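You operate a simulated robot arm through the tools that you are given. There is no shell and no other tool.

The job below is to be done with a simulated robot arm. You get a single attempt, and the scene is never put back.

## Task
Pump the air out of the brown hose into the waste cup.
Fine: two strokes at most, no drips; shut the valve, put the cup back, leave the tray out. Set down upright: waste cup.

It is judged by the outcome, as a careful person would: the job done as asked, and still so three seconds after it is handed in. It fails if anything else is knocked over, pushed out of place, dropped, spilled or broken.

## Robot
A 6-joint arm with a two-finger gripper, fixed in place. Base frame: the origin is at the foot of the arm, x ahead of it, y to its left, z up; the work surface is at about z = 0.85. Readings come in m, degrees, newtons and seconds.
With the tool pointing down near the work surface it reaches from about 0.14 to 0.68 m from the base axis. Its first joint turns from -66.0 to 66.0 degrees. Payload 2.45 kg.
The TCP is the grasp point between the finger pads, 0.03 m short of the fingertips. In the tool frame z runs along the fingers and y along their closing line. Largest opening 0.106 m; the body of the gripper starts 0.079 m behind the TCP.
Orientation is told as [roll, pitch, yaw] about the base's x, y, z axes, in that order, counted from this pose: with the fingers straight down and closing along the base's y, the tool's x points along the base's -x, its y along +y and its z along -z.

## Interface
- The arm moves only by the tool send_rows. Its argument "moves" is a list of rows, each a list of 6 numbers: the shift along the base's x, y, z in m, then the turn, a rotation vector about the base's x, y, z in degrees. In form: [[dx, dy, dz, wx, wy, wz], ...]. A call has 1 to 20 rows; each row shifts and turns the commanded pose from where the row before left it. "jaw" is the gripper command, from -1 (shut) to 1 (fully open), values between in proportion, set as the call begins (left out, the last holds). A row lasts 0.2 s, in which the tool goes at most 0.05 m and 8.6 degrees; a call with a longer step from one row to the next is refused whole, and so is a gripper value outside its range. A pose out of reach is approached as far as the arm can. The call stops where the force on the tool passes 40 N (or 10 N more than at its start, if that is more) or the arm is blocked; 0.2 s more then pass. The fingers move at their own pace (about 0.153 m/s each) and stop on an object; they squeeze with about 21 N. The grip force told is the motor's: it shows also when the fingers shut on nothing. Time passes only in rows, and 0.2 s behind the last, so rows that do not move let the fingers close. The reply holds the time, the measured pose of the TCP, the force on the tool along the base axes, the opening and the grip force, in the units named above and with some noise, with the torque about the TCP (base axes, N m) and any sound that the robot's microphone picked up, and new pictures: "show" is both (left out), scene, wrist or none.
- Cameras (640 x 400 px; columns grow to the right, rows downward): "scene" is fixed at [0.0398, 0.3975, 1.4127]; the picture's right is [-0.90, -0.44, 0.00], its down [-0.22, 0.44, -0.87] and it looks along [0.39, -0.78, -0.49] (base axes); focal length 304 px, centre (320, 200). "wrist" rides on the gripper at [0.077, -0.002, -0.106] in the tool frame; the picture's right is [0.02, 1.00, 0.00], its down [-0.78, 0.02, -0.62] and it looks along [-0.62, 0.01, 0.78] (tool axes); focal length 247 px, centre (320, 200). There is no depth. A picture from a camera that has moved, and an enlarged one, comes with that camera's place and axes in the base frame and with its lens.
- enlarge(camera, box): a new picture of the part [left, top, right, bottom] of that camera's present view, enlarged. It takes no simulated time.
- finish_job(): hands the job in; it is judged then, once.

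Places have to be worked out from the pictures, the camera data and where the tool is seen. Open the gripper and draw the arm clear of the work before you hand the job in, unless the task says otherwise.

The tools are called after "Call:" as name(argument=value, ...) on one line, values as JSON. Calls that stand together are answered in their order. send_rows: Moves the arm, as the interface text tells. Its arguments: {"type":"object","properties":{"moves":{"type":"array","items":{"type":"array","items":{"type":"number"}}},"jaw":{"type":"number"},"show":{"type":"string","enum":["both","scene","wrist","none"]}},"required":["moves"]} The other tools are called the same way: enlarge (camera, box) takes an enlarged picture of a part of a camera's view; finish_job () hands the job in.

At the start:

```text
clock: 0.0
eef_pos: [0.3151, 0.0298, 1.2879]
tool_rot: [0.1, -0.1, 0.0]
wrist_force: [-0.4, -0.4, -0.6]
wrist_torque: [-0.05, -0.02, 0.01]
finger_gap: 0.1059
grip_force: 0.0
```

scene: 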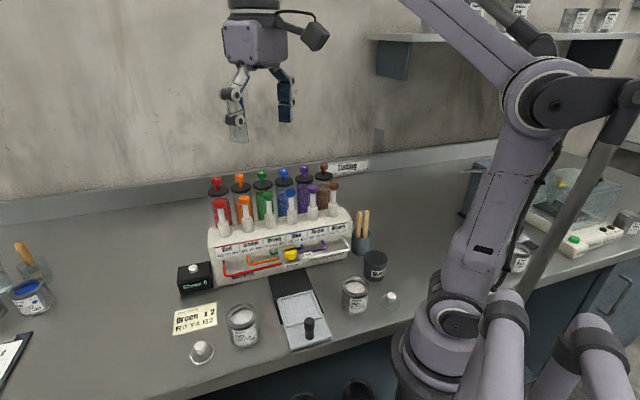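
wrist: 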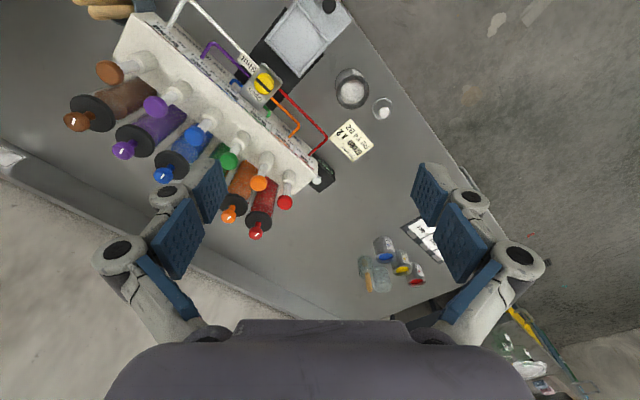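

I start by looking closely at the dispenser rack and the items around it before moving anything.

Call:
enlarge(camera="scene", box=[170, 160, 380, 290])

Call:
enlarge(camera="scene", box=[160, 230, 420, 390])

Call:
enlarge(camera="wrist", box=[50, 0, 400, 220])

```text
3.05 times, centred on (275, 225) of scene
camera zoom: at [0.0398, 0.3975, 1.4127], right [-0.9, -0.44, 0.0], down [-0.22, 0.44, -0.87], along [0.39, -0.78, -0.49], focal length 928 px, centre (457, 124)
```

zoom: 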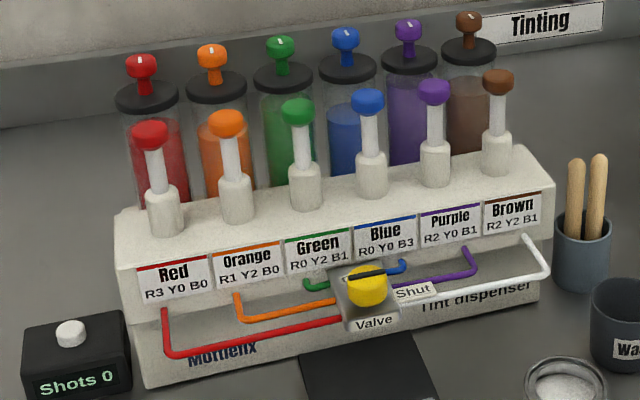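

```text
2.46 times, centred on (290, 310) of scene
camera zoom: at [0.0398, 0.3975, 1.4127], right [-0.9, -0.44, 0.0], down [-0.22, 0.44, -0.87], along [0.39, -0.78, -0.49], focal length 749 px, centre (394, -71)
```

zoom: 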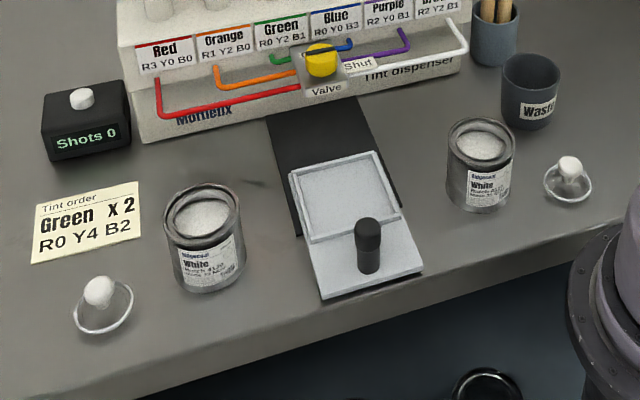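

```text
1.82 times, centred on (225, 110) of wrist
camera zoom: at [0.2377, 0.0299, 1.3945], right [-0.02, 1.0, 0.0], down [0.78, 0.02, 0.62], along [0.62, 0.01, -0.78], focal length 449 px, centre (493, 364)
```

zoom: 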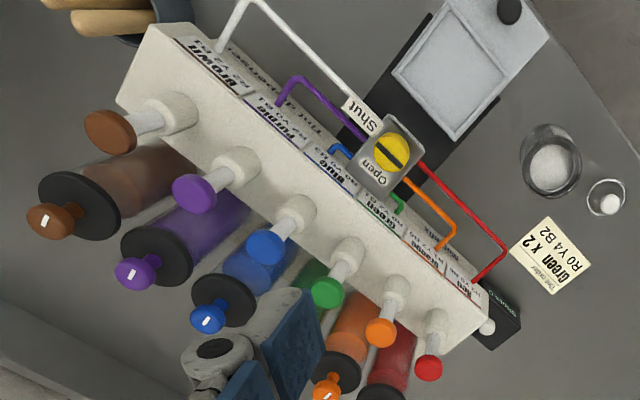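

The brown hose looks pale and empty, the valve pointer appears to be on "Shut", and the tray looks pulled out at the front of the black runner. The dispenser face runs at about 45° from (0.27,-0.23) to (0.52,0.01), with the valve near (0.34,-0.06,0.97), so I'll turn the wrist camera to look at the nozzle from the front.

Call:
send_rows(moves=[[-0.008, -0.003, -0.022, 0, 0, -7.5], [-0.008, -0.003, -0.022, 0, 0, -7.5], [-0.008, -0.003, -0.022, 0, 0, -7.5], [-0.008, -0.003, -0.022, 0, 0, -7.5], [-0.008, -0.003, -0.022, 0, 0, -7.5], [-0.008, -0.003, -0.022, 0, 0, -7.5], [0, 0, 0, 0, 0, 0]], show="both")

```text
clock: 1.6
eef_pos: [0.2687, 0.0128, 1.1558]
tool_rot: [0.0, 0.0, -45.1]
wrist_force: [-1.0, -0.3, -0.3]
wrist_torque: [-0.01, 0.02, 0.02]
finger_gap: 0.106
grip_force: 0.1
camera wrist: at [0.2113, 0.0669, 1.262], right [0.69, 0.72, 0.0], down [0.56, -0.54, 0.62], along [0.45, -0.43, -0.78], focal length 247 px, centre (320, 200)
```

scene: 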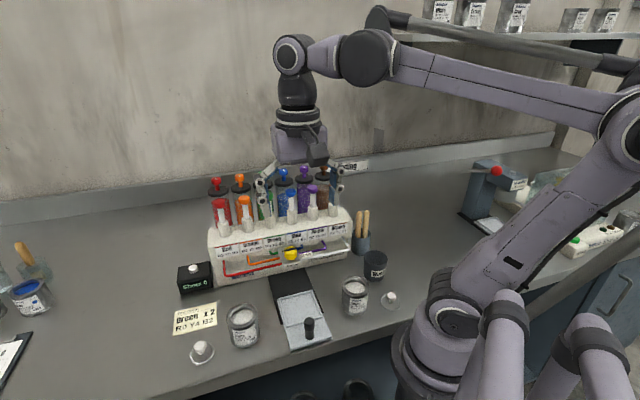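
wrist: 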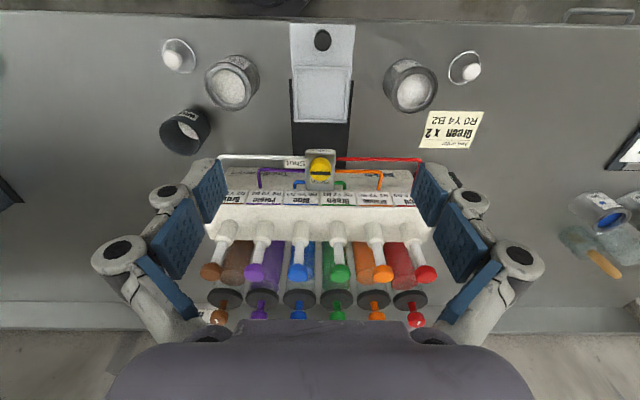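

The wrist camera view is turned upside down but clear. I'll zoom in on the valve, the tray and the cup.

Call:
enlarge(camera="wrist", box=[210, 130, 430, 270])

Call:
enlarge(camera="wrist", box=[150, 20, 450, 210])

Call:
enlarge(camera="scene", box=[250, 220, 370, 300])

```text
2.86 times, centred on (320, 200) of wrist
camera zoom: at [0.2113, 0.0669, 1.262], right [0.69, 0.72, 0.0], down [0.56, -0.54, 0.62], along [0.45, -0.43, -0.78], focal length 706 px, centre (320, 200)
```

zoom: 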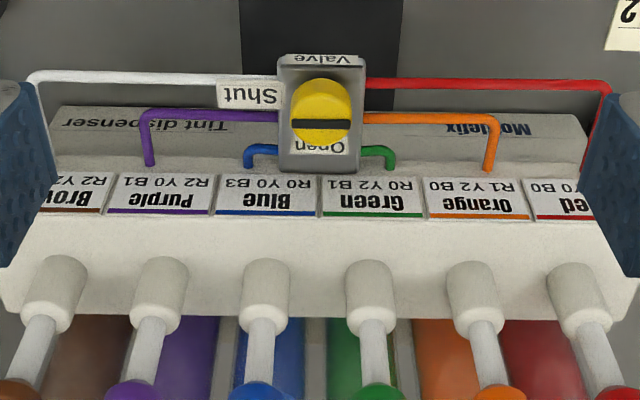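

```text
2.11 times, centred on (300, 115) of wrist
camera zoom: at [0.2113, 0.0669, 1.262], right [0.69, 0.72, 0.0], down [0.56, -0.54, 0.62], along [0.45, -0.43, -0.78], focal length 520 px, centre (362, 379)
```

zoom: 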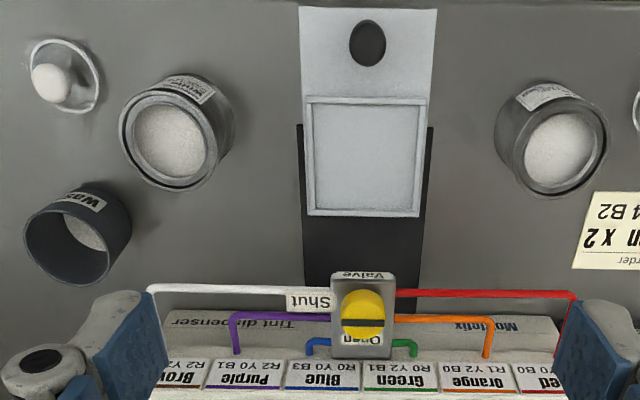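

```text
5.00 times, centred on (310, 260) of scene
camera zoom: at [0.0398, 0.3975, 1.4127], right [-0.9, -0.44, 0.0], down [-0.22, 0.44, -0.87], along [0.39, -0.78, -0.49], focal length 1522 px, centre (370, -100)
```

zoom: 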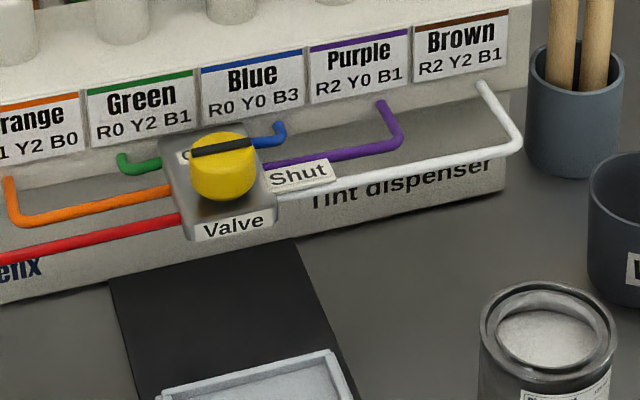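

The valve bar points to "Shut" and "Open" is toward the back, so opening should be a quarter turn counter-clockwise seen from above. The cup seems to stand near (0.177,-0.19), about 57 mm tall; I'll move over it, with the closing line turned to avoid the hose and the can, and check its place.

Call:
send_rows(moves=[[-0.0184, -0.0406, 0, 0, 0, 4], [-0.0184, -0.0406, 0, 0, 0, 4], [-0.0184, -0.0406, 0, 0, 0, 4], [-0.0184, -0.0406, -0.01, 0, 0, 4], [-0.0184, -0.0406, -0.02, 0, 0, 4], [0, 0, -0.03, 0, 0, 0], [0, 0, -0.02, 0, 0, 0], [0, 0, 0, 0, 0, 0]], jaw=0.6, show="both")

```text
clock: 3.4
eef_pos: [0.1755, -0.1922, 1.0764]
tool_rot: [-0.1, -0.1, -25.0]
wrist_force: [0.5, 1.2, 0.6]
wrist_torque: [0.0, 0.0, -0.01]
finger_gap: 0.0847
grip_force: 0.1
camera wrist: at [0.1046, -0.1597, 1.1821], right [0.4, 0.92, 0.0], down [0.72, -0.32, 0.62], along [0.57, -0.25, -0.78], focal length 247 px, centre (320, 200)
```

scene: 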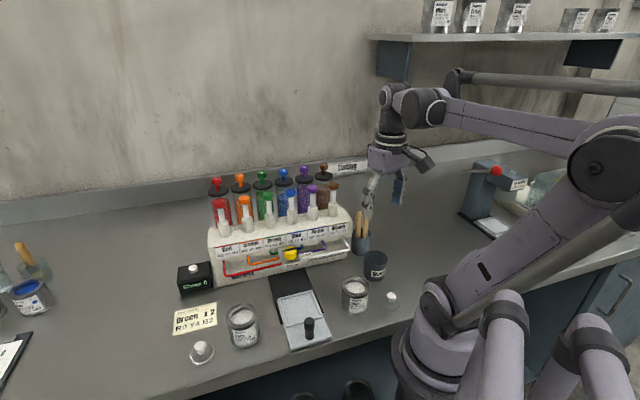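
wrist: 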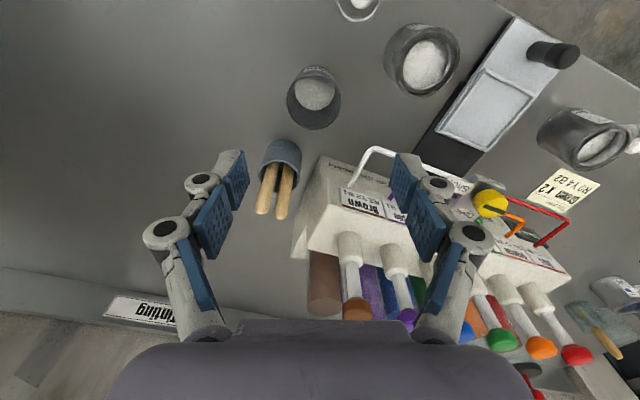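

The cup's rim lies close to the tool axis in the wrist view. I'll zoom in to measure its centre and the clearances around it.

Call:
enlarge(camera="wrist", box=[220, 40, 420, 165])

Call:
enlarge(camera="scene", box=[330, 225, 430, 315])

```text
3.20 times, centred on (320, 102) of wrist
camera zoom: at [0.1046, -0.1597, 1.1821], right [0.4, 0.92, 0.0], down [0.72, -0.32, 0.62], along [0.57, -0.25, -0.78], focal length 790 px, centre (320, 512)
```

zoom: 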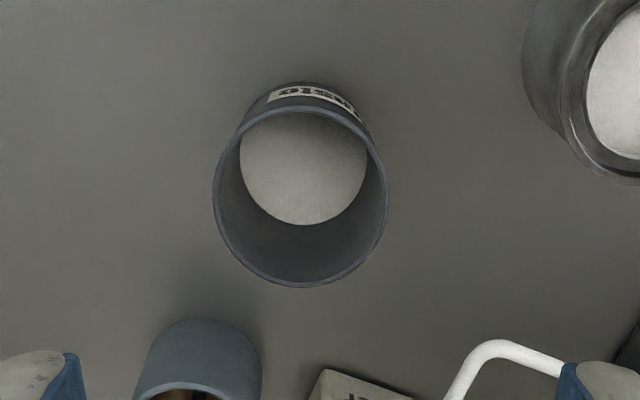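

```text
4.44 times, centred on (380, 270) of scene
camera zoom: at [0.0398, 0.3975, 1.4127], right [-0.9, -0.44, 0.0], down [-0.22, 0.44, -0.87], along [0.39, -0.78, -0.49], focal length 1353 px, centre (53, -111)
```

zoom: 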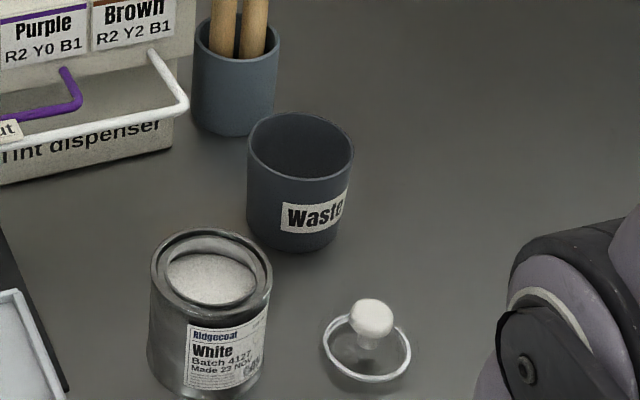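

I put the cup's axis near (0.180,-0.200), with its rim at z≈0.903 and about 60 mm across. I'll centre on it, turn to yaw -12° for more room from the brown hose, and come down part way to check.

Call:
send_rows(moves=[[0.0025, -0.0042, -0.02, 0, 0, 6.5], [0.002, -0.004, -0.02, 0, 0, 6.5], [0, 0, -0.04, 0, 0, 0], [0, 0, -0.04, 0, 0, 0], [0, 0, 0, 0, 0, 0]], jaw=0.6, show="both")

```text
clock: 4.6
eef_pos: [0.1794, -0.1997, 0.9567]
tool_rot: [0.0, -0.1, -12.0]
wrist_force: [0.0, 0.5, 0.5]
wrist_torque: [0.02, 0.02, 0.0]
finger_gap: 0.085
grip_force: 0.0
camera wrist: at [0.1032, -0.1835, 1.0622], right [0.19, 0.98, 0.0], down [0.77, -0.15, 0.62], along [0.61, -0.12, -0.78], focal length 247 px, centre (320, 200)
```

scene: 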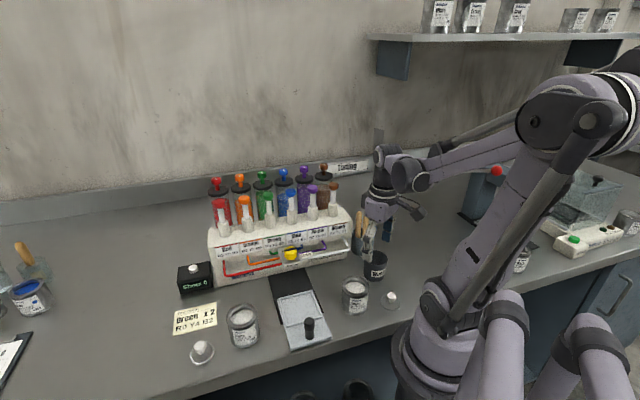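
wrist: 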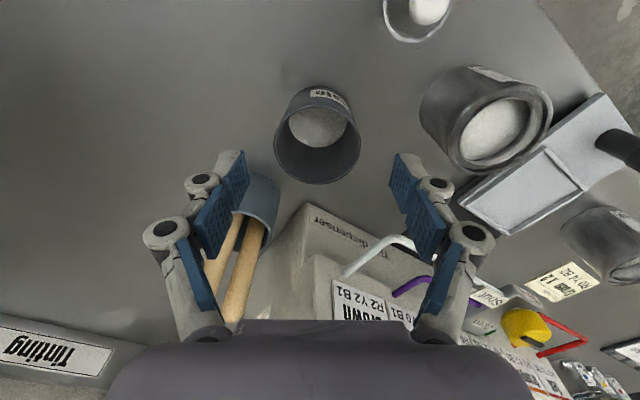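

The cup is centred under the tool with clear space around both fingers. I'll lower to z≈0.897 to grip the upper part of the cup.

Call:
send_rows(moves=[[0.0003, -0.0005, -0.03, 0, 0, 0], [0, 0, -0.02, 0, 0, 0], [0, 0, -0.0095, 0, 0, 0], [0, 0, 0, 0, 0, 0]], jaw=0.6, show="both")

```text
clock: 5.6
eef_pos: [0.1802, -0.1982, 0.8975]
tool_rot: [0.0, 0.0, -12.1]
wrist_force: [0.9, -0.7, -0.5]
wrist_torque: [-0.03, -0.03, -0.03]
finger_gap: 0.0849
grip_force: 0.0
camera wrist: at [0.1036, -0.1836, 1.0033], right [0.19, 0.98, 0.0], down [0.77, -0.15, 0.62], along [0.61, -0.12, -0.78], focal length 247 px, centre (320, 200)
```

scene: 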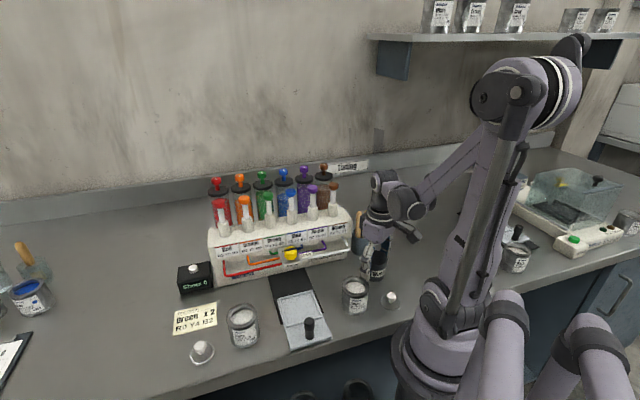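
wrist: 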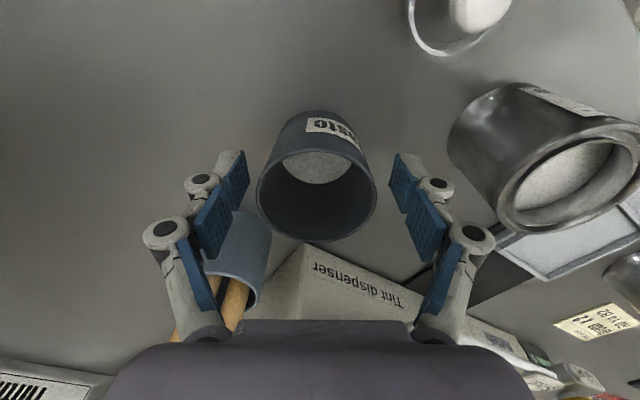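

The cup sits between the pads, centred. Now I close the fingers on it.

Call:
send_rows(moves=[[0, 0, 0, 0, 0, 0], [0, 0, 0, 0, 0, 0], [0, 0, 0, 0, 0, 0]], jaw=-0.3, show="wrist")

```text
clock: 6.4
eef_pos: [0.1801, -0.2007, 0.8975]
tool_rot: [0.0, -0.1, -12.0]
wrist_force: [0.3, -1.9, 4.0]
wrist_torque: [-0.01, 0.01, -0.02]
finger_gap: 0.0556
grip_force: 21.1
camera wrist: at [0.1036, -0.1837, 1.0035], right [0.19, 0.98, 0.0], down [0.77, -0.15, 0.62], along [0.61, -0.12, -0.78], focal length 247 px, centre (320, 200)
```

wrist: 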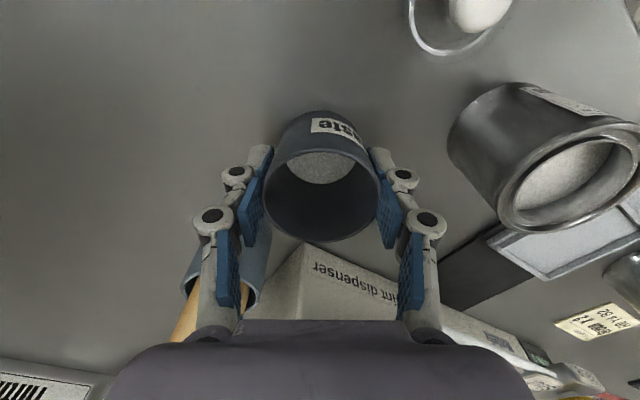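

The cup is gripped (gap 55.6 mm, 21 N) at its home pose (0.180,-0.200), yaw -12°. I'll lift it straight up, well above the hoses, and carry it over the tray square near (0.294,-0.010), turning to yaw -45°.

Call:
send_rows(moves=[[0, 0, 0.02, 0, 0, 0], [0, 0, 0.04, 0, 0, 0], [0, 0, 0.045, 0, 0, 0], [0, 0, 0.045, 0, 0, 0], [0, 0, 0.02, 0, 0, 0], [0.01, 0.03, 0, 0, 0, -5.5], [0.0165, 0.033, 0, 0, 0, -5.5], [0.021, 0.0325, 0, 0, 0, -5.5], [0.022, 0.0325, 0, 0, 0, -5.5], [0.022, 0.032, 0, 0, 0, -5.5], [0.022, 0.03, 0, 0, 0, -5.5], [0, 0, 0, 0, 0, 0]], jaw=-0.3, show="both")

```text
clock: 9.0
eef_pos: [0.2937, -0.0097, 1.0666]
tool_rot: [0.0, -0.2, -45.1]
wrist_force: [0.1, -0.2, -0.4]
wrist_torque: [-0.02, -0.01, -0.01]
finger_gap: 0.0558
grip_force: 20.8
camera wrist: at [0.2381, 0.0455, 1.1725], right [0.69, 0.72, 0.0], down [0.56, -0.54, 0.62], along [0.45, -0.43, -0.78], focal length 247 px, centre (320, 200)
```

scene: 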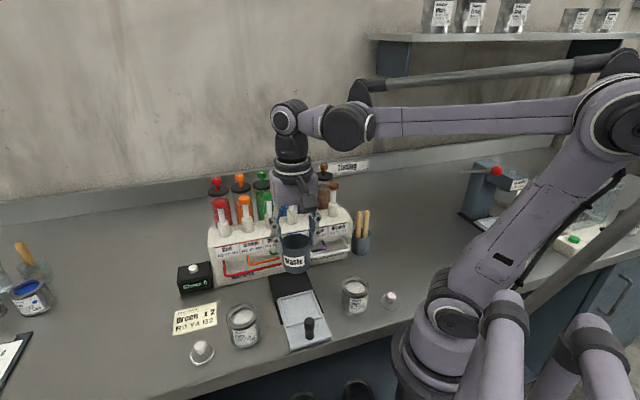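
wrist: 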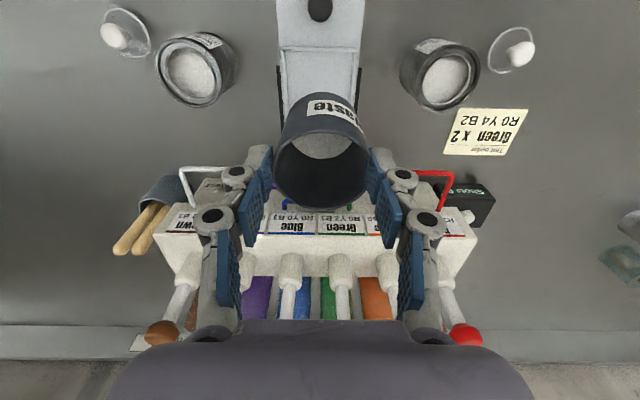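

The cup is over the tray; I'll zoom in on the tray frame to confirm alignment before lowering.

Call:
enlarge(camera="wrist", box=[240, 0, 400, 130])

Call:
enlarge(camera="scene", box=[240, 220, 360, 360])

```text
3.08 times, centred on (320, 65) of wrist
camera zoom: at [0.2381, 0.0455, 1.1725], right [0.69, 0.72, 0.0], down [0.56, -0.54, 0.62], along [0.45, -0.43, -0.78], focal length 760 px, centre (320, 615)
```

zoom: 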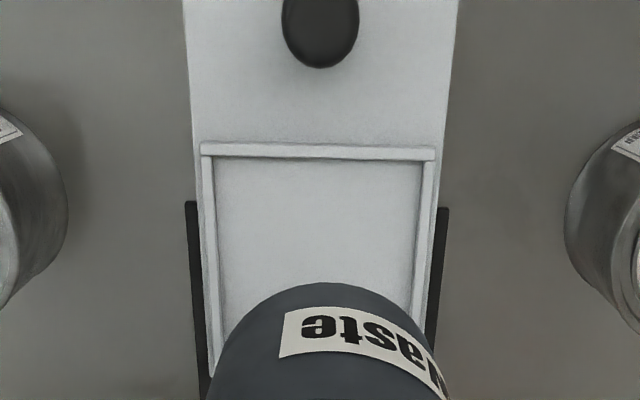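

```text
2.86 times, centred on (300, 290) of scene
camera zoom: at [0.0399, 0.3975, 1.4127], right [-0.9, -0.44, 0.0], down [-0.22, 0.44, -0.87], along [0.39, -0.78, -0.49], focal length 870 px, centre (377, -57)
```

zoom: 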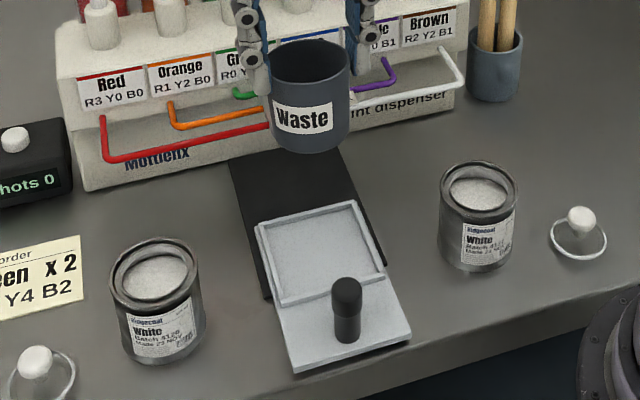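

The frame's inner square is about 75 mm across and its centre matches the tool position within about 1 mm. I'll lower the cup to just above the tray floor.

Call:
send_rows(moves=[[0, -0.0004, -0.03, 0, 0, 0], [0, 0, -0.04, 0, 0, 0], [0, 0, -0.04, 0, 0, 0], [0, 0, -0.03, 0, 0, 0], [0, 0, -0.012, 0, 0, 0], [0, 0, 0, 0, 0, 0]], jaw=-0.3, show="both")

```text
clock: 10.4
eef_pos: [0.2941, -0.0102, 0.9141]
tool_rot: [-0.1, -0.2, -44.9]
wrist_force: [1.2, 0.9, 13.5]
wrist_torque: [0.02, -0.07, 0.01]
finger_gap: 0.0541
grip_force: 21.3
camera wrist: at [0.2377, 0.0443, 1.0207], right [0.69, 0.72, 0.0], down [0.56, -0.54, 0.62], along [0.45, -0.43, -0.78], focal length 247 px, centre (320, 200)
```

scene: 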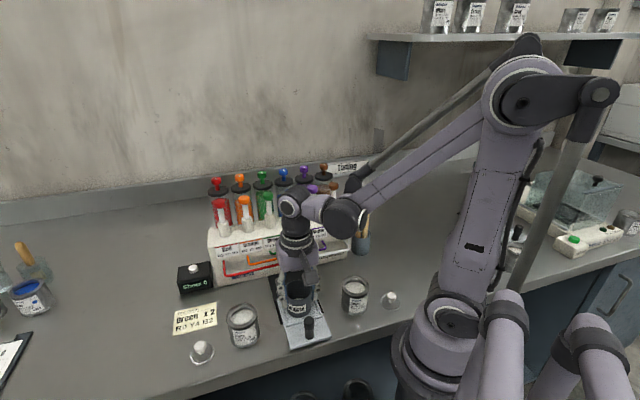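
wrist: 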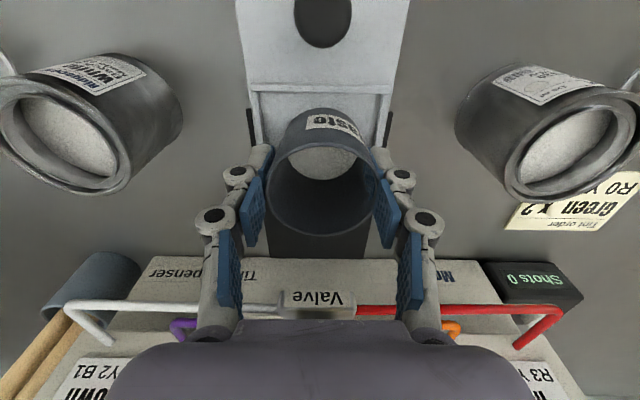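

There's already 13.5 N upward, so the cup has met the tray floor slightly earlier than I expected. I'll zoom in to check it stands inside the frame before releasing.

Call:
enlarge(camera="scene", box=[250, 260, 350, 350])

Call:
enlarge(camera="wrist", box=[220, 40, 420, 280])

```text
4.44 times, centred on (300, 305) of scene
camera zoom: at [0.0397, 0.3975, 1.4127], right [-0.9, -0.44, 0.0], down [-0.22, 0.44, -0.87], along [0.39, -0.78, -0.49], focal length 1353 px, centre (409, -267)
```

zoom: 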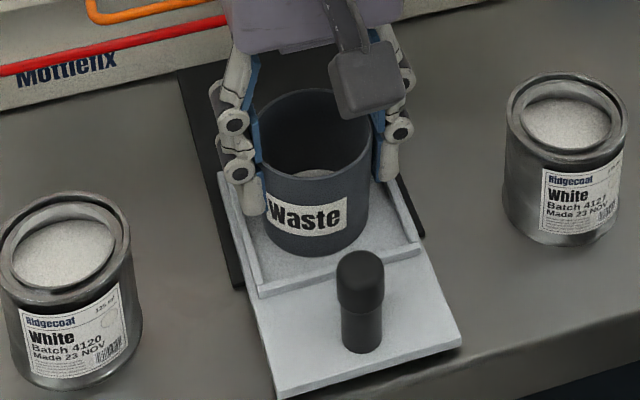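

```text
1.67 times, centred on (320, 160) of wrist
camera zoom: at [0.2377, 0.0443, 1.0207], right [0.69, 0.72, 0.0], down [0.56, -0.54, 0.62], along [0.45, -0.43, -0.78], focal length 412 px, centre (320, 267)
```

zoom: 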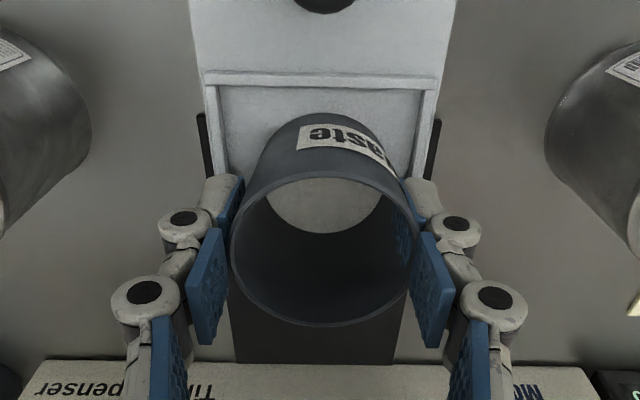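

The cup stands upright inside the frame, fully on the tray floor. I'll release it and rise clear.

Call:
send_rows(moves=[[0, 0, 0, 0, 0, 0], [0, 0, 0, 0, 0, 0], [0, 0, 0.01, 0, 0, 0], [0, 0, 0.03, 0, 0, 0], [0, 0, 0.04, 0, 0, 0], [0, 0, 0.04, 0, 0, 0], [0, 0, 0, 0, 0, 0]], jaw=0.6, show="both")

```text
clock: 12.0
eef_pos: [0.2931, -0.0092, 1.034]
tool_rot: [0.0, -0.1, -45.0]
wrist_force: [-0.2, -0.6, -0.2]
wrist_torque: [0.01, 0.03, 0.01]
finger_gap: 0.0848
grip_force: 0.0
camera wrist: at [0.2367, 0.0452, 1.1413], right [0.69, 0.72, 0.0], down [0.56, -0.54, 0.62], along [0.45, -0.43, -0.78], focal length 247 px, centre (320, 200)
```

scene: 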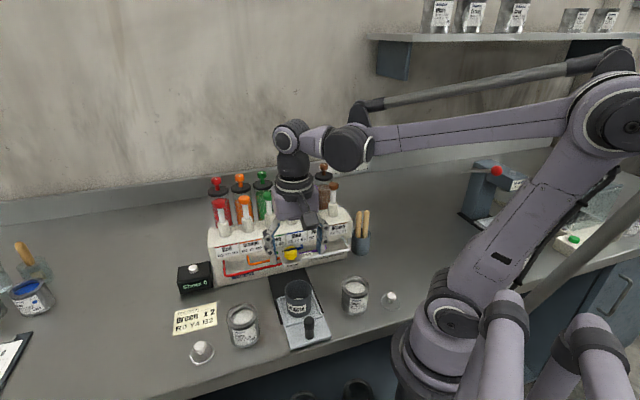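
wrist: 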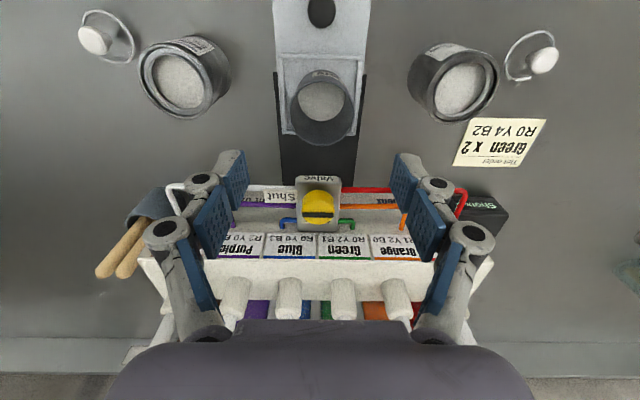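

The cup stands free on the tray. I'll zoom in to measure the valve, the cup and the handle from this pose.

Call:
enlarge(camera="wrist", box=[240, 0, 400, 130])

Call:
enlarge(camera="wrist", box=[240, 130, 400, 260])

Call:
enlarge(camera="scene", box=[250, 230, 350, 360])

```text
3.08 times, centred on (320, 65) of wrist
camera zoom: at [0.2367, 0.0452, 1.1413], right [0.69, 0.72, 0.0], down [0.56, -0.54, 0.62], along [0.45, -0.43, -0.78], focal length 760 px, centre (320, 615)
```

zoom: 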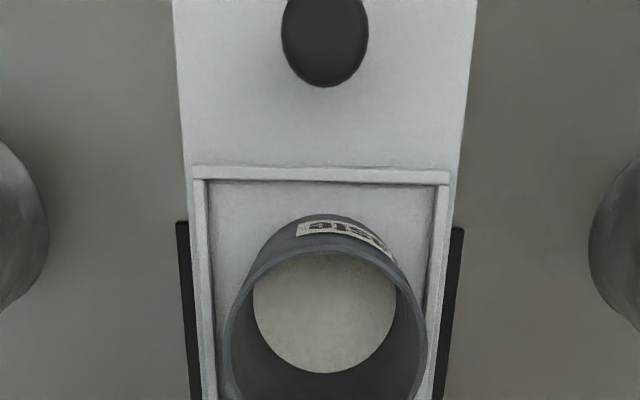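

```text
3.08 times, centred on (320, 195) of wrist
camera zoom: at [0.2367, 0.0452, 1.1413], right [0.69, 0.72, 0.0], down [0.56, -0.54, 0.62], along [0.45, -0.43, -0.78], focal length 760 px, centre (320, 215)
```

zoom: 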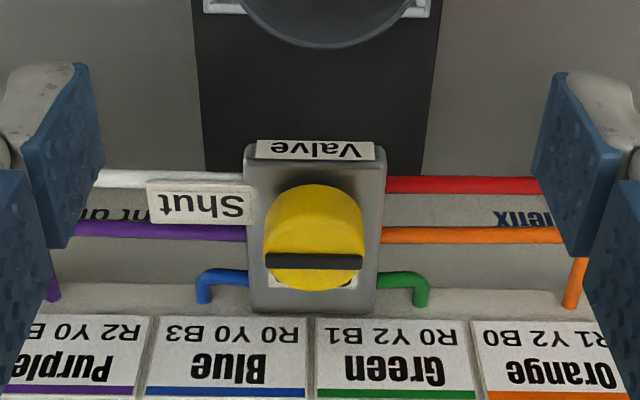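

```text
3.08 times, centred on (300, 295) of scene
camera zoom: at [0.0398, 0.3975, 1.4127], right [-0.9, -0.44, 0.0], down [-0.22, 0.44, -0.87], along [0.39, -0.78, -0.49], focal length 937 px, centre (382, -92)
```

zoom: 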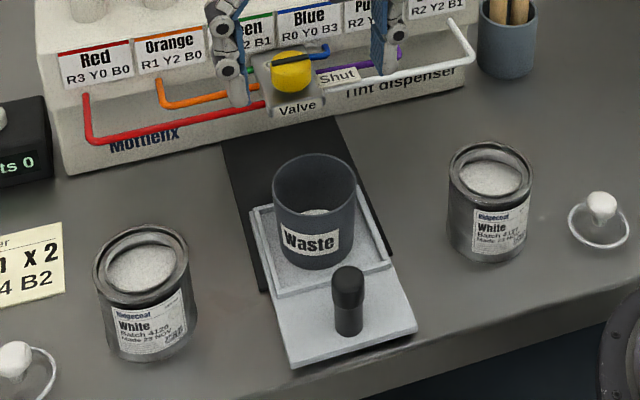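

The knob's top is near (0.347,-0.064,0.971) and the tray handle near (0.242,0.042), its top at about z≈0.908. I'll move over the handle with the fingers half open.

Call:
send_rows(moves=[[-0.0256, 0.0254, 0, 0, 0, 0], [-0.0256, 0.0254, 0, 0, 0, 0], [0, 0, -0.03, 0, 0, 0], [0, 0, -0.03, 0, 0, 0], [0, 0, 0, 0, 0, 0]], jaw=0.2, show="both")

```text
clock: 13.2
eef_pos: [0.2419, 0.041, 0.9757]
tool_rot: [0.0, -0.1, -44.9]
wrist_force: [-0.6, -1.3, 0.2]
wrist_torque: [0.0, 0.01, 0.01]
finger_gap: 0.0635
grip_force: 0.1
camera wrist: at [0.186, 0.0954, 1.081], right [0.69, 0.72, 0.0], down [0.56, -0.54, 0.62], along [0.45, -0.43, -0.78], focal length 247 px, centre (320, 200)
```

scene: 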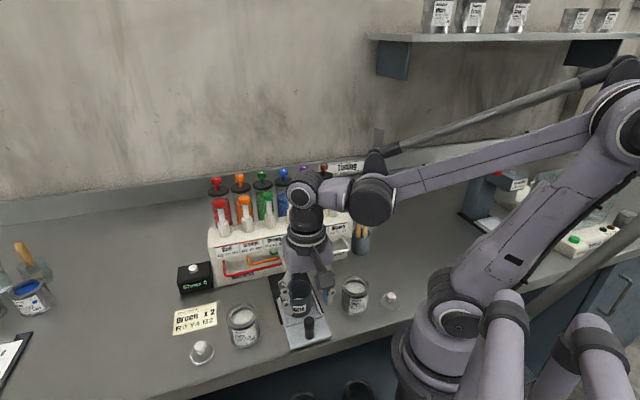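
wrist: 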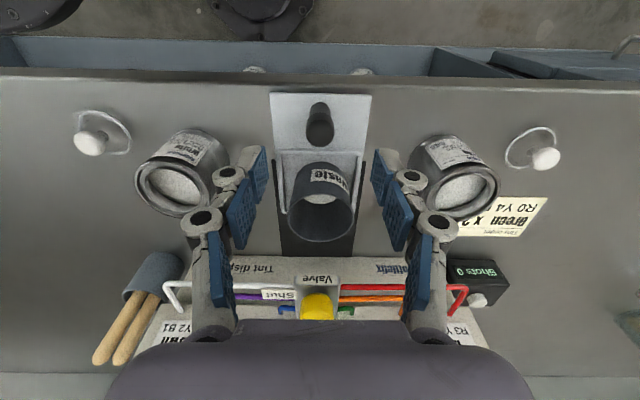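

The handle is near the tool axis; I'll zoom in for an exact fix before descending.

Call:
enlarge(camera="wrist", box=[260, 80, 380, 250])

Call:
enlarge(camera="wrist", box=[230, 240, 410, 330])

```text
2.35 times, centred on (320, 165) of wrist
camera zoom: at [0.186, 0.0954, 1.081], right [0.69, 0.72, 0.0], down [0.56, -0.54, 0.62], along [0.45, -0.43, -0.78], focal length 581 px, centre (320, 282)
```

zoom: 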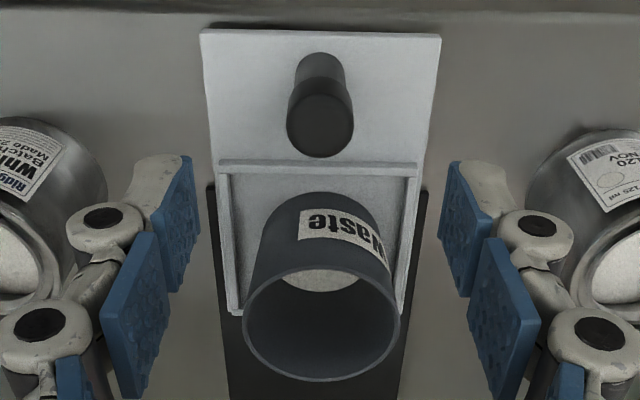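

```text
3.56 times, centred on (320, 285) of wrist
camera zoom: at [0.186, 0.0954, 1.081], right [0.69, 0.72, 0.0], down [0.56, -0.54, 0.62], along [0.45, -0.43, -0.78], focal length 878 px, centre (320, -102)
```

zoom: 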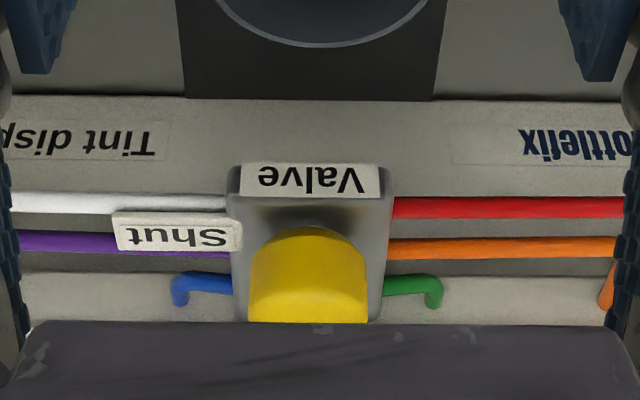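

The handle is within about 2 mm of the tool axis. I'll lower to z≈0.903, keeping the fingertips above the tray plate, and close on the handle.

Call:
send_rows(moves=[[-0.0014, 0.0014, -0.03, 0, 0, 0], [0, 0, -0.03, 0, 0, 0], [0, 0, -0.0115, 0, 0, 0], [0, 0, 0, 0, 0, 0]], jaw=0.2, show="none")

Call:
send_rows(moves=[[0, 0, 0, 0, 0, 0], [0, 0, 0, 0, 0, 0], [0, 0, 0, 0, 0, 0]], jaw=-1, show="both")

```text
clock: 14.2
eef_pos: [0.2413, 0.0425, 0.904]
tool_rot: [0.0, -0.1, -45.1]
wrist_force: [0.6, -0.3, 0.9]
wrist_torque: [-0.02, 0.0, 0.02]
finger_gap: 0.0635
grip_force: 0.0
```

```text
clock: 15.0
eef_pos: [0.2412, 0.0415, 0.9047]
tool_rot: [0.0, 0.1, -45.0]
wrist_force: [-1.6, -1.2, 5.7]
wrist_torque: [0.04, 0.11, -0.03]
finger_gap: 0.0213
grip_force: 44.9
camera wrist: at [0.1849, 0.0967, 1.01], right [0.69, 0.72, 0.0], down [0.56, -0.54, 0.62], along [0.45, -0.43, -0.78], focal length 247 px, centre (320, 200)
```

scene: 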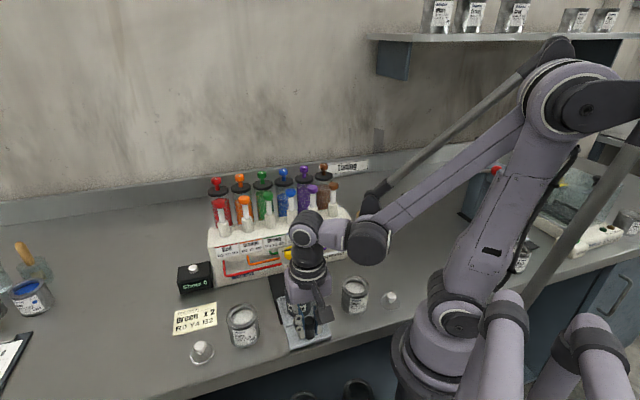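
wrist: 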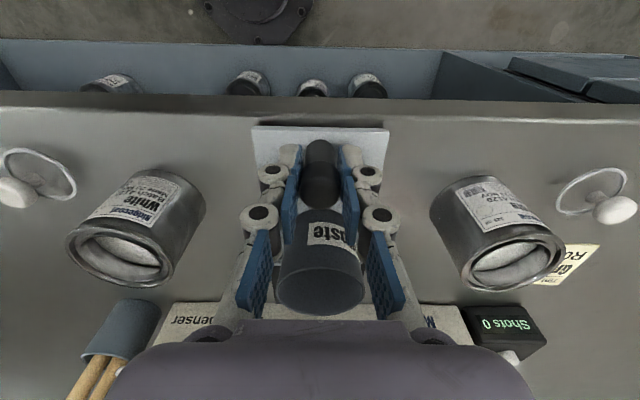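

The handle is gripped (gap 21 mm). I'll push the tray in toward the nozzle by about 40 mm first and check force and clearance.

Call:
send_rows(moves=[[0.0036, -0.0035, 0, 0, 0, 0], [0.0072, -0.007, 0, 0, 0, 0], [0.0072, -0.007, 0, 0, 0, 0], [0.0072, -0.007, 0, 0, 0, 0], [0.0036, -0.0035, 0, 0, 0, 0], [0, 0, 0, 0, 0, 0]], jaw=-1, show="both")

```text
clock: 16.4
eef_pos: [0.268, 0.0137, 0.9029]
tool_rot: [0.0, -0.2, -45.0]
wrist_force: [-0.6, -1.8, 39.5]
wrist_torque: [-0.08, 0.01, -0.04]
finger_gap: 0.0212
grip_force: 45.1
camera wrist: at [0.2133, 0.068, 1.0095], right [0.69, 0.72, 0.0], down [0.56, -0.54, 0.62], along [0.45, -0.43, -0.78], focal length 247 px, centre (320, 200)
```

scene: 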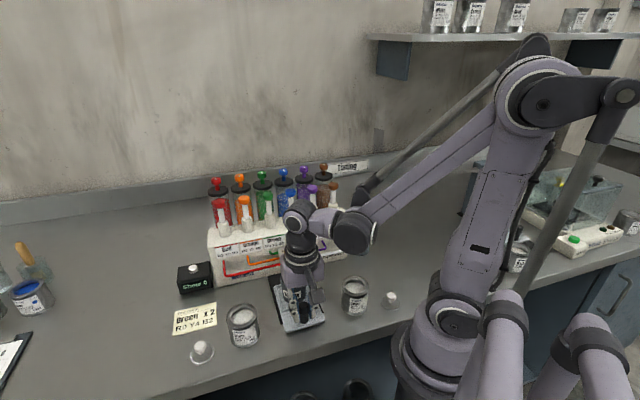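
wrist: 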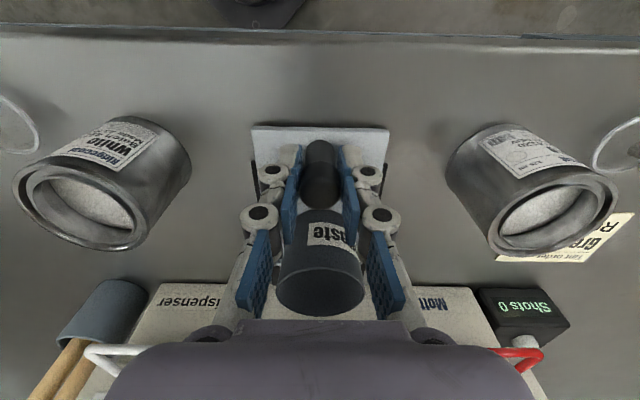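

The tray slid about 39 mm with the cup, but there is 39 N vertical load, so I'm pressing down a little. I'll ease up by a millimetre and read again.

Call:
send_rows(moves=[[0, 0, 0.0015, 0, 0, 0], [0, 0, 0, 0, 0, 0]], jaw=-1, show="none")

Call:
enlarge(camera="scene", box=[240, 220, 360, 340])

```text
clock: 17.0
eef_pos: [0.2694, 0.0142, 0.9048]
tool_rot: [0.0, 0.0, -45.0]
wrist_force: [1.8, 2.6, -38.4]
wrist_torque: [0.07, -0.01, -0.02]
finger_gap: 0.0214
grip_force: 45.0
```

```text
3.33 times, centred on (300, 280) of scene
camera zoom: at [0.0402, 0.3976, 1.4127], right [-0.9, -0.44, 0.0], down [-0.22, 0.44, -0.87], along [0.39, -0.78, -0.49], focal length 1015 px, centre (387, -67)
```

zoom: 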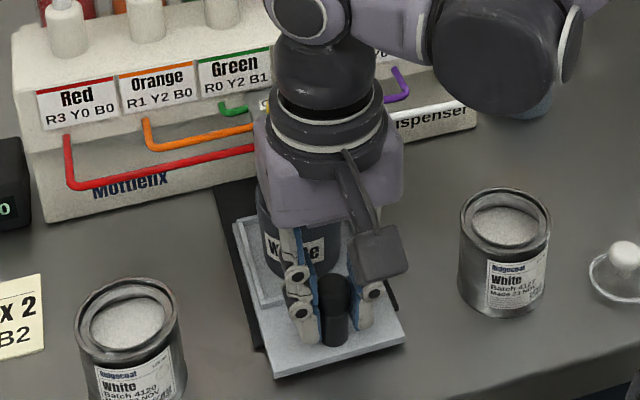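

Now it pulls up by 38 N, so the neutral height is about half-way between. I'll lower 0.7 mm and continue the push in small steps.

Call:
send_rows(moves=[[0, 0, -0.0007, 0, 0, 0], [0.0036, -0.0035, 0, 0, 0, 0], [0.0036, -0.0035, 0, 0, 0, 0], [0.0036, -0.0035, 0, 0, 0, 0]], jaw=-1, show="none")

```text
clock: 18.0
eef_pos: [0.2793, 0.0032, 0.9034]
tool_rot: [-0.2, -0.1, -45.2]
wrist_force: [-5.0, -4.8, -16.1]
wrist_torque: [0.14, 0.56, -0.1]
finger_gap: 0.0212
grip_force: 44.8
```

Travel is now about 54 mm with only small side force. I'll continue another 15 mm with a slight sideways trim and look.

Call:
send_rows(moves=[[0.0034, -0.0037, 0.0, 0, 0, 0], [0.0034, -0.0037, 0, 0, 0, 0], [0.0034, -0.0037, 0, 0, 0, 0], [0, 0, 0, 0, 0, 0]], jaw=-1, show="both")

Call:
enlarge(camera="scene", box=[240, 220, 360, 340])

```text
clock: 19.0
eef_pos: [0.2907, -0.0077, 0.9043]
tool_rot: [0.0, -0.1, -45.0]
wrist_force: [-4.9, -5.4, -3.4]
wrist_torque: [0.01, 0.35, 0.0]
finger_gap: 0.0212
grip_force: 44.7
camera wrist: at [0.2346, 0.0469, 1.0103], right [0.69, 0.72, 0.0], down [0.56, -0.54, 0.62], along [0.45, -0.43, -0.78], focal length 247 px, centre (320, 200)
```

scene: 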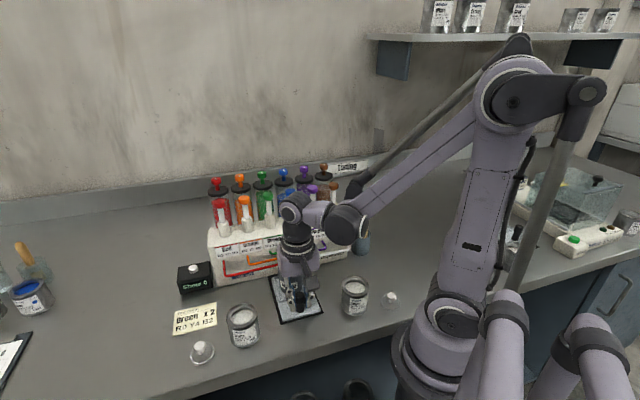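
wrist: 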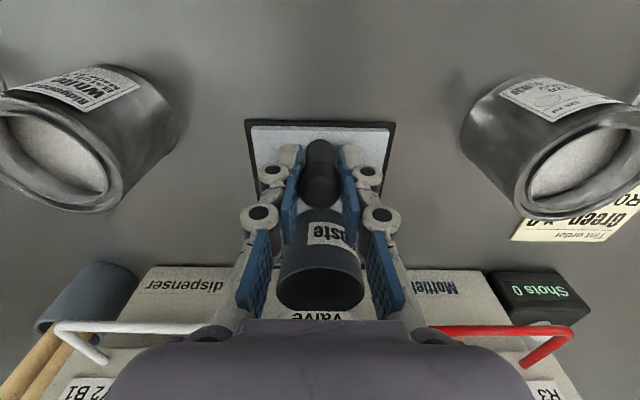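

```text
3.33 times, centred on (300, 280) of scene
camera zoom: at [0.0398, 0.3974, 1.4127], right [-0.9, -0.44, 0.0], down [-0.22, 0.44, -0.87], along [0.39, -0.78, -0.49], focal length 1015 px, centre (387, -67)
```

zoom: 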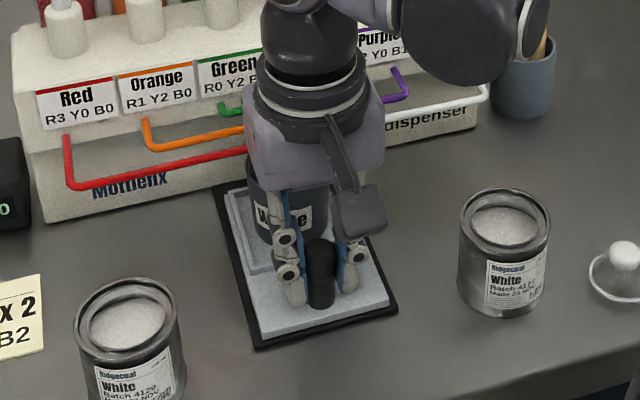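

The travel is about 70 mm and the cup centre should now be about 6 mm short of the knob axis. I'll push on in small steps, watching for a stop.

Call:
send_rows(moves=[[0.0024, -0.0026, 0, 0, 0, 0], [0.0024, -0.0026, 0, 0, 0, 0], [0, 0, 0, 0, 0, 0]], jaw=-1, show="none")

```text
clock: 19.8
eef_pos: [0.2954, -0.0123, 0.9036]
tool_rot: [0.0, -0.1, -45.0]
wrist_force: [-1.9, -1.8, -22.1]
wrist_torque: [-0.17, -0.15, -0.01]
finger_gap: 0.0214
grip_force: 44.9
```

Travel is 76 mm and there's no stop yet. Two more small steps.

Call:
send_rows(moves=[[0.0015, -0.0015, -0.0003, 0, 0, 0], [0.0015, -0.0015, 0, 0, 0, 0], [0, 0, 0, 0, 0, 0]], jaw=-1, show="none")

```text
clock: 20.6
eef_pos: [0.2983, -0.0156, 0.9044]
tool_rot: [0.0, -0.1, -45.1]
wrist_force: [-1.6, -2.0, 7.3]
wrist_torque: [-0.1, 0.03, 0.01]
finger_gap: 0.0212
grip_force: 45.2
```

No stop felt at about 80 mm. I'll release the handle, rise and back away to look at how the cup sits relative to the nozzle block.

Call:
send_rows(moves=[[0, 0, 0, 0, 0, 0], [0, 0, 0, 0, 0, 0], [0, 0, 0.03, 0, 0, 0], [0, 0, 0.04, 0, 0, 0], [-0.02, 0.019, 0.02, 0, 0, 0], [-0.025, 0.024, 0.0, 0, 0, 0], [-0.025, 0.024, 0.0, 0, 0, 0], [0, 0, 0, 0, 0, 0]], jaw=0.2, show="both")

Call:
enlarge(camera="scene", box=[240, 220, 360, 340])

Call:
enlarge(camera="wrist", box=[220, 140, 420, 320])

```text
clock: 22.4
eef_pos: [0.2289, 0.0495, 0.9941]
tool_rot: [0.0, -0.1, -45.1]
wrist_force: [-0.7, -0.5, 0.0]
wrist_torque: [-0.04, -0.02, 0.0]
finger_gap: 0.0637
grip_force: 0.1
camera wrist: at [0.1727, 0.1058, 1.1008], right [0.69, 0.72, 0.0], down [0.56, -0.54, 0.62], along [0.45, -0.43, -0.78], focal length 247 px, centre (320, 200)
```

scene: 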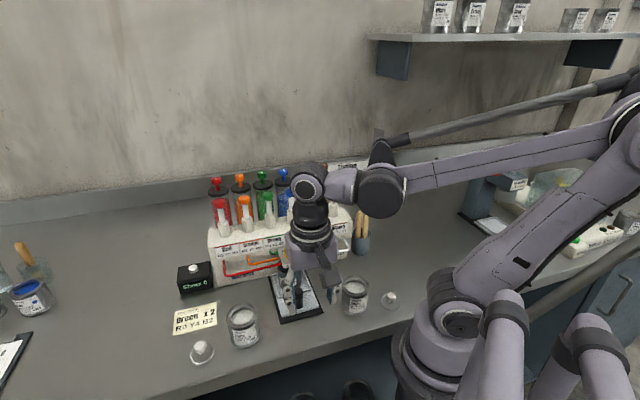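
wrist: 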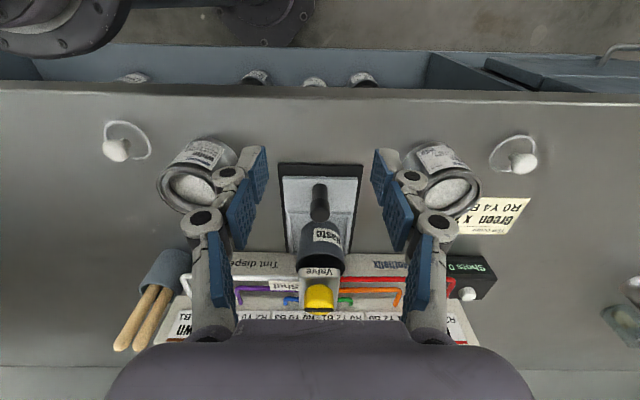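

```text
3.33 times, centred on (300, 280) of scene
camera zoom: at [0.0398, 0.3975, 1.4127], right [-0.9, -0.44, 0.0], down [-0.22, 0.44, -0.87], along [0.39, -0.78, -0.49], focal length 1015 px, centre (387, -67)
```

zoom: 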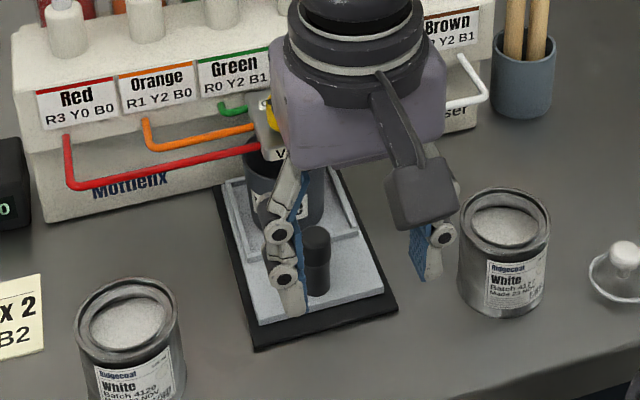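

```text
2.22 times, centred on (320, 230) of wrist
camera zoom: at [0.1727, 0.1058, 1.1008], right [0.69, 0.72, 0.0], down [0.56, -0.54, 0.62], along [0.45, -0.43, -0.78], focal length 549 px, centre (320, 133)
```

zoom: 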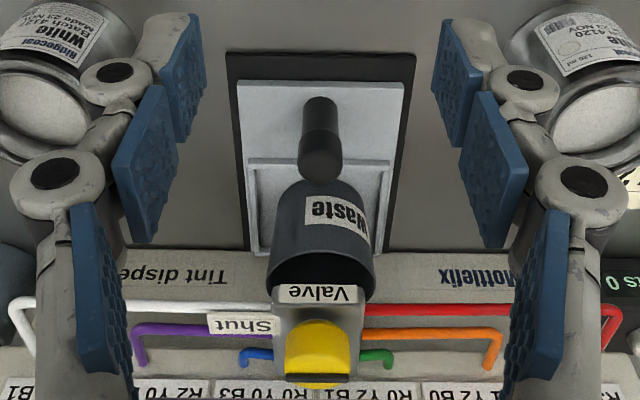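

From above, the cup's centre looks to be right under the valve block. To be sure about the spout and no drips, I'll tilt the tool about 35° and look under the block from low in front.

Call:
send_rows(moves=[[0, 0, 0, -4.865, -5.033, 0], [0, 0, 0, -4.865, -5.033, 0], [0, 0, 0, -4.865, -5.033, 0], [0, 0, -0.01, -4.865, -5.033, 0], [0, 0, -0.02, -4.865, -5.033, 0], [0.008, -0.008, -0.02, 0, 0, 0], [0, 0, 0, 0, 0, 0]], jaw=0.2, show="both")

```text
clock: 24.0
eef_pos: [0.2369, 0.0434, 0.9427]
tool_rot: [0.8, -35.2, -45.3]
wrist_force: [0.1, 0.4, 0.2]
wrist_torque: [0.02, 0.01, 0.02]
finger_gap: 0.0635
grip_force: 0.2
camera wrist: at [0.1469, 0.1308, 0.9861], right [0.69, 0.72, 0.0], down [0.21, -0.19, 0.96], along [0.69, -0.67, -0.28], focal length 247 px, centre (320, 200)
```

scene: 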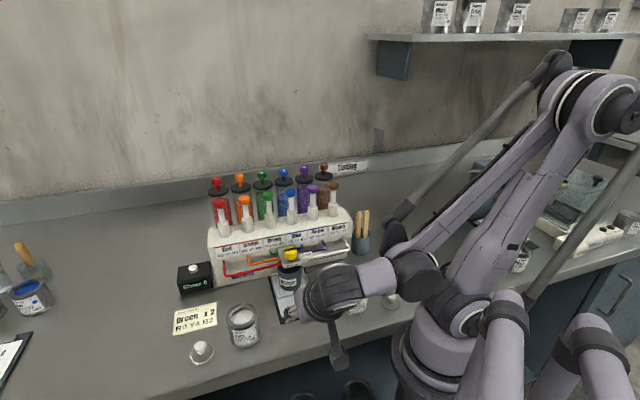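
wrist: 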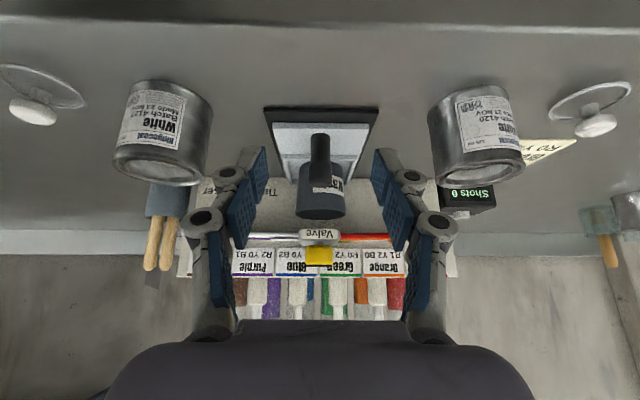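

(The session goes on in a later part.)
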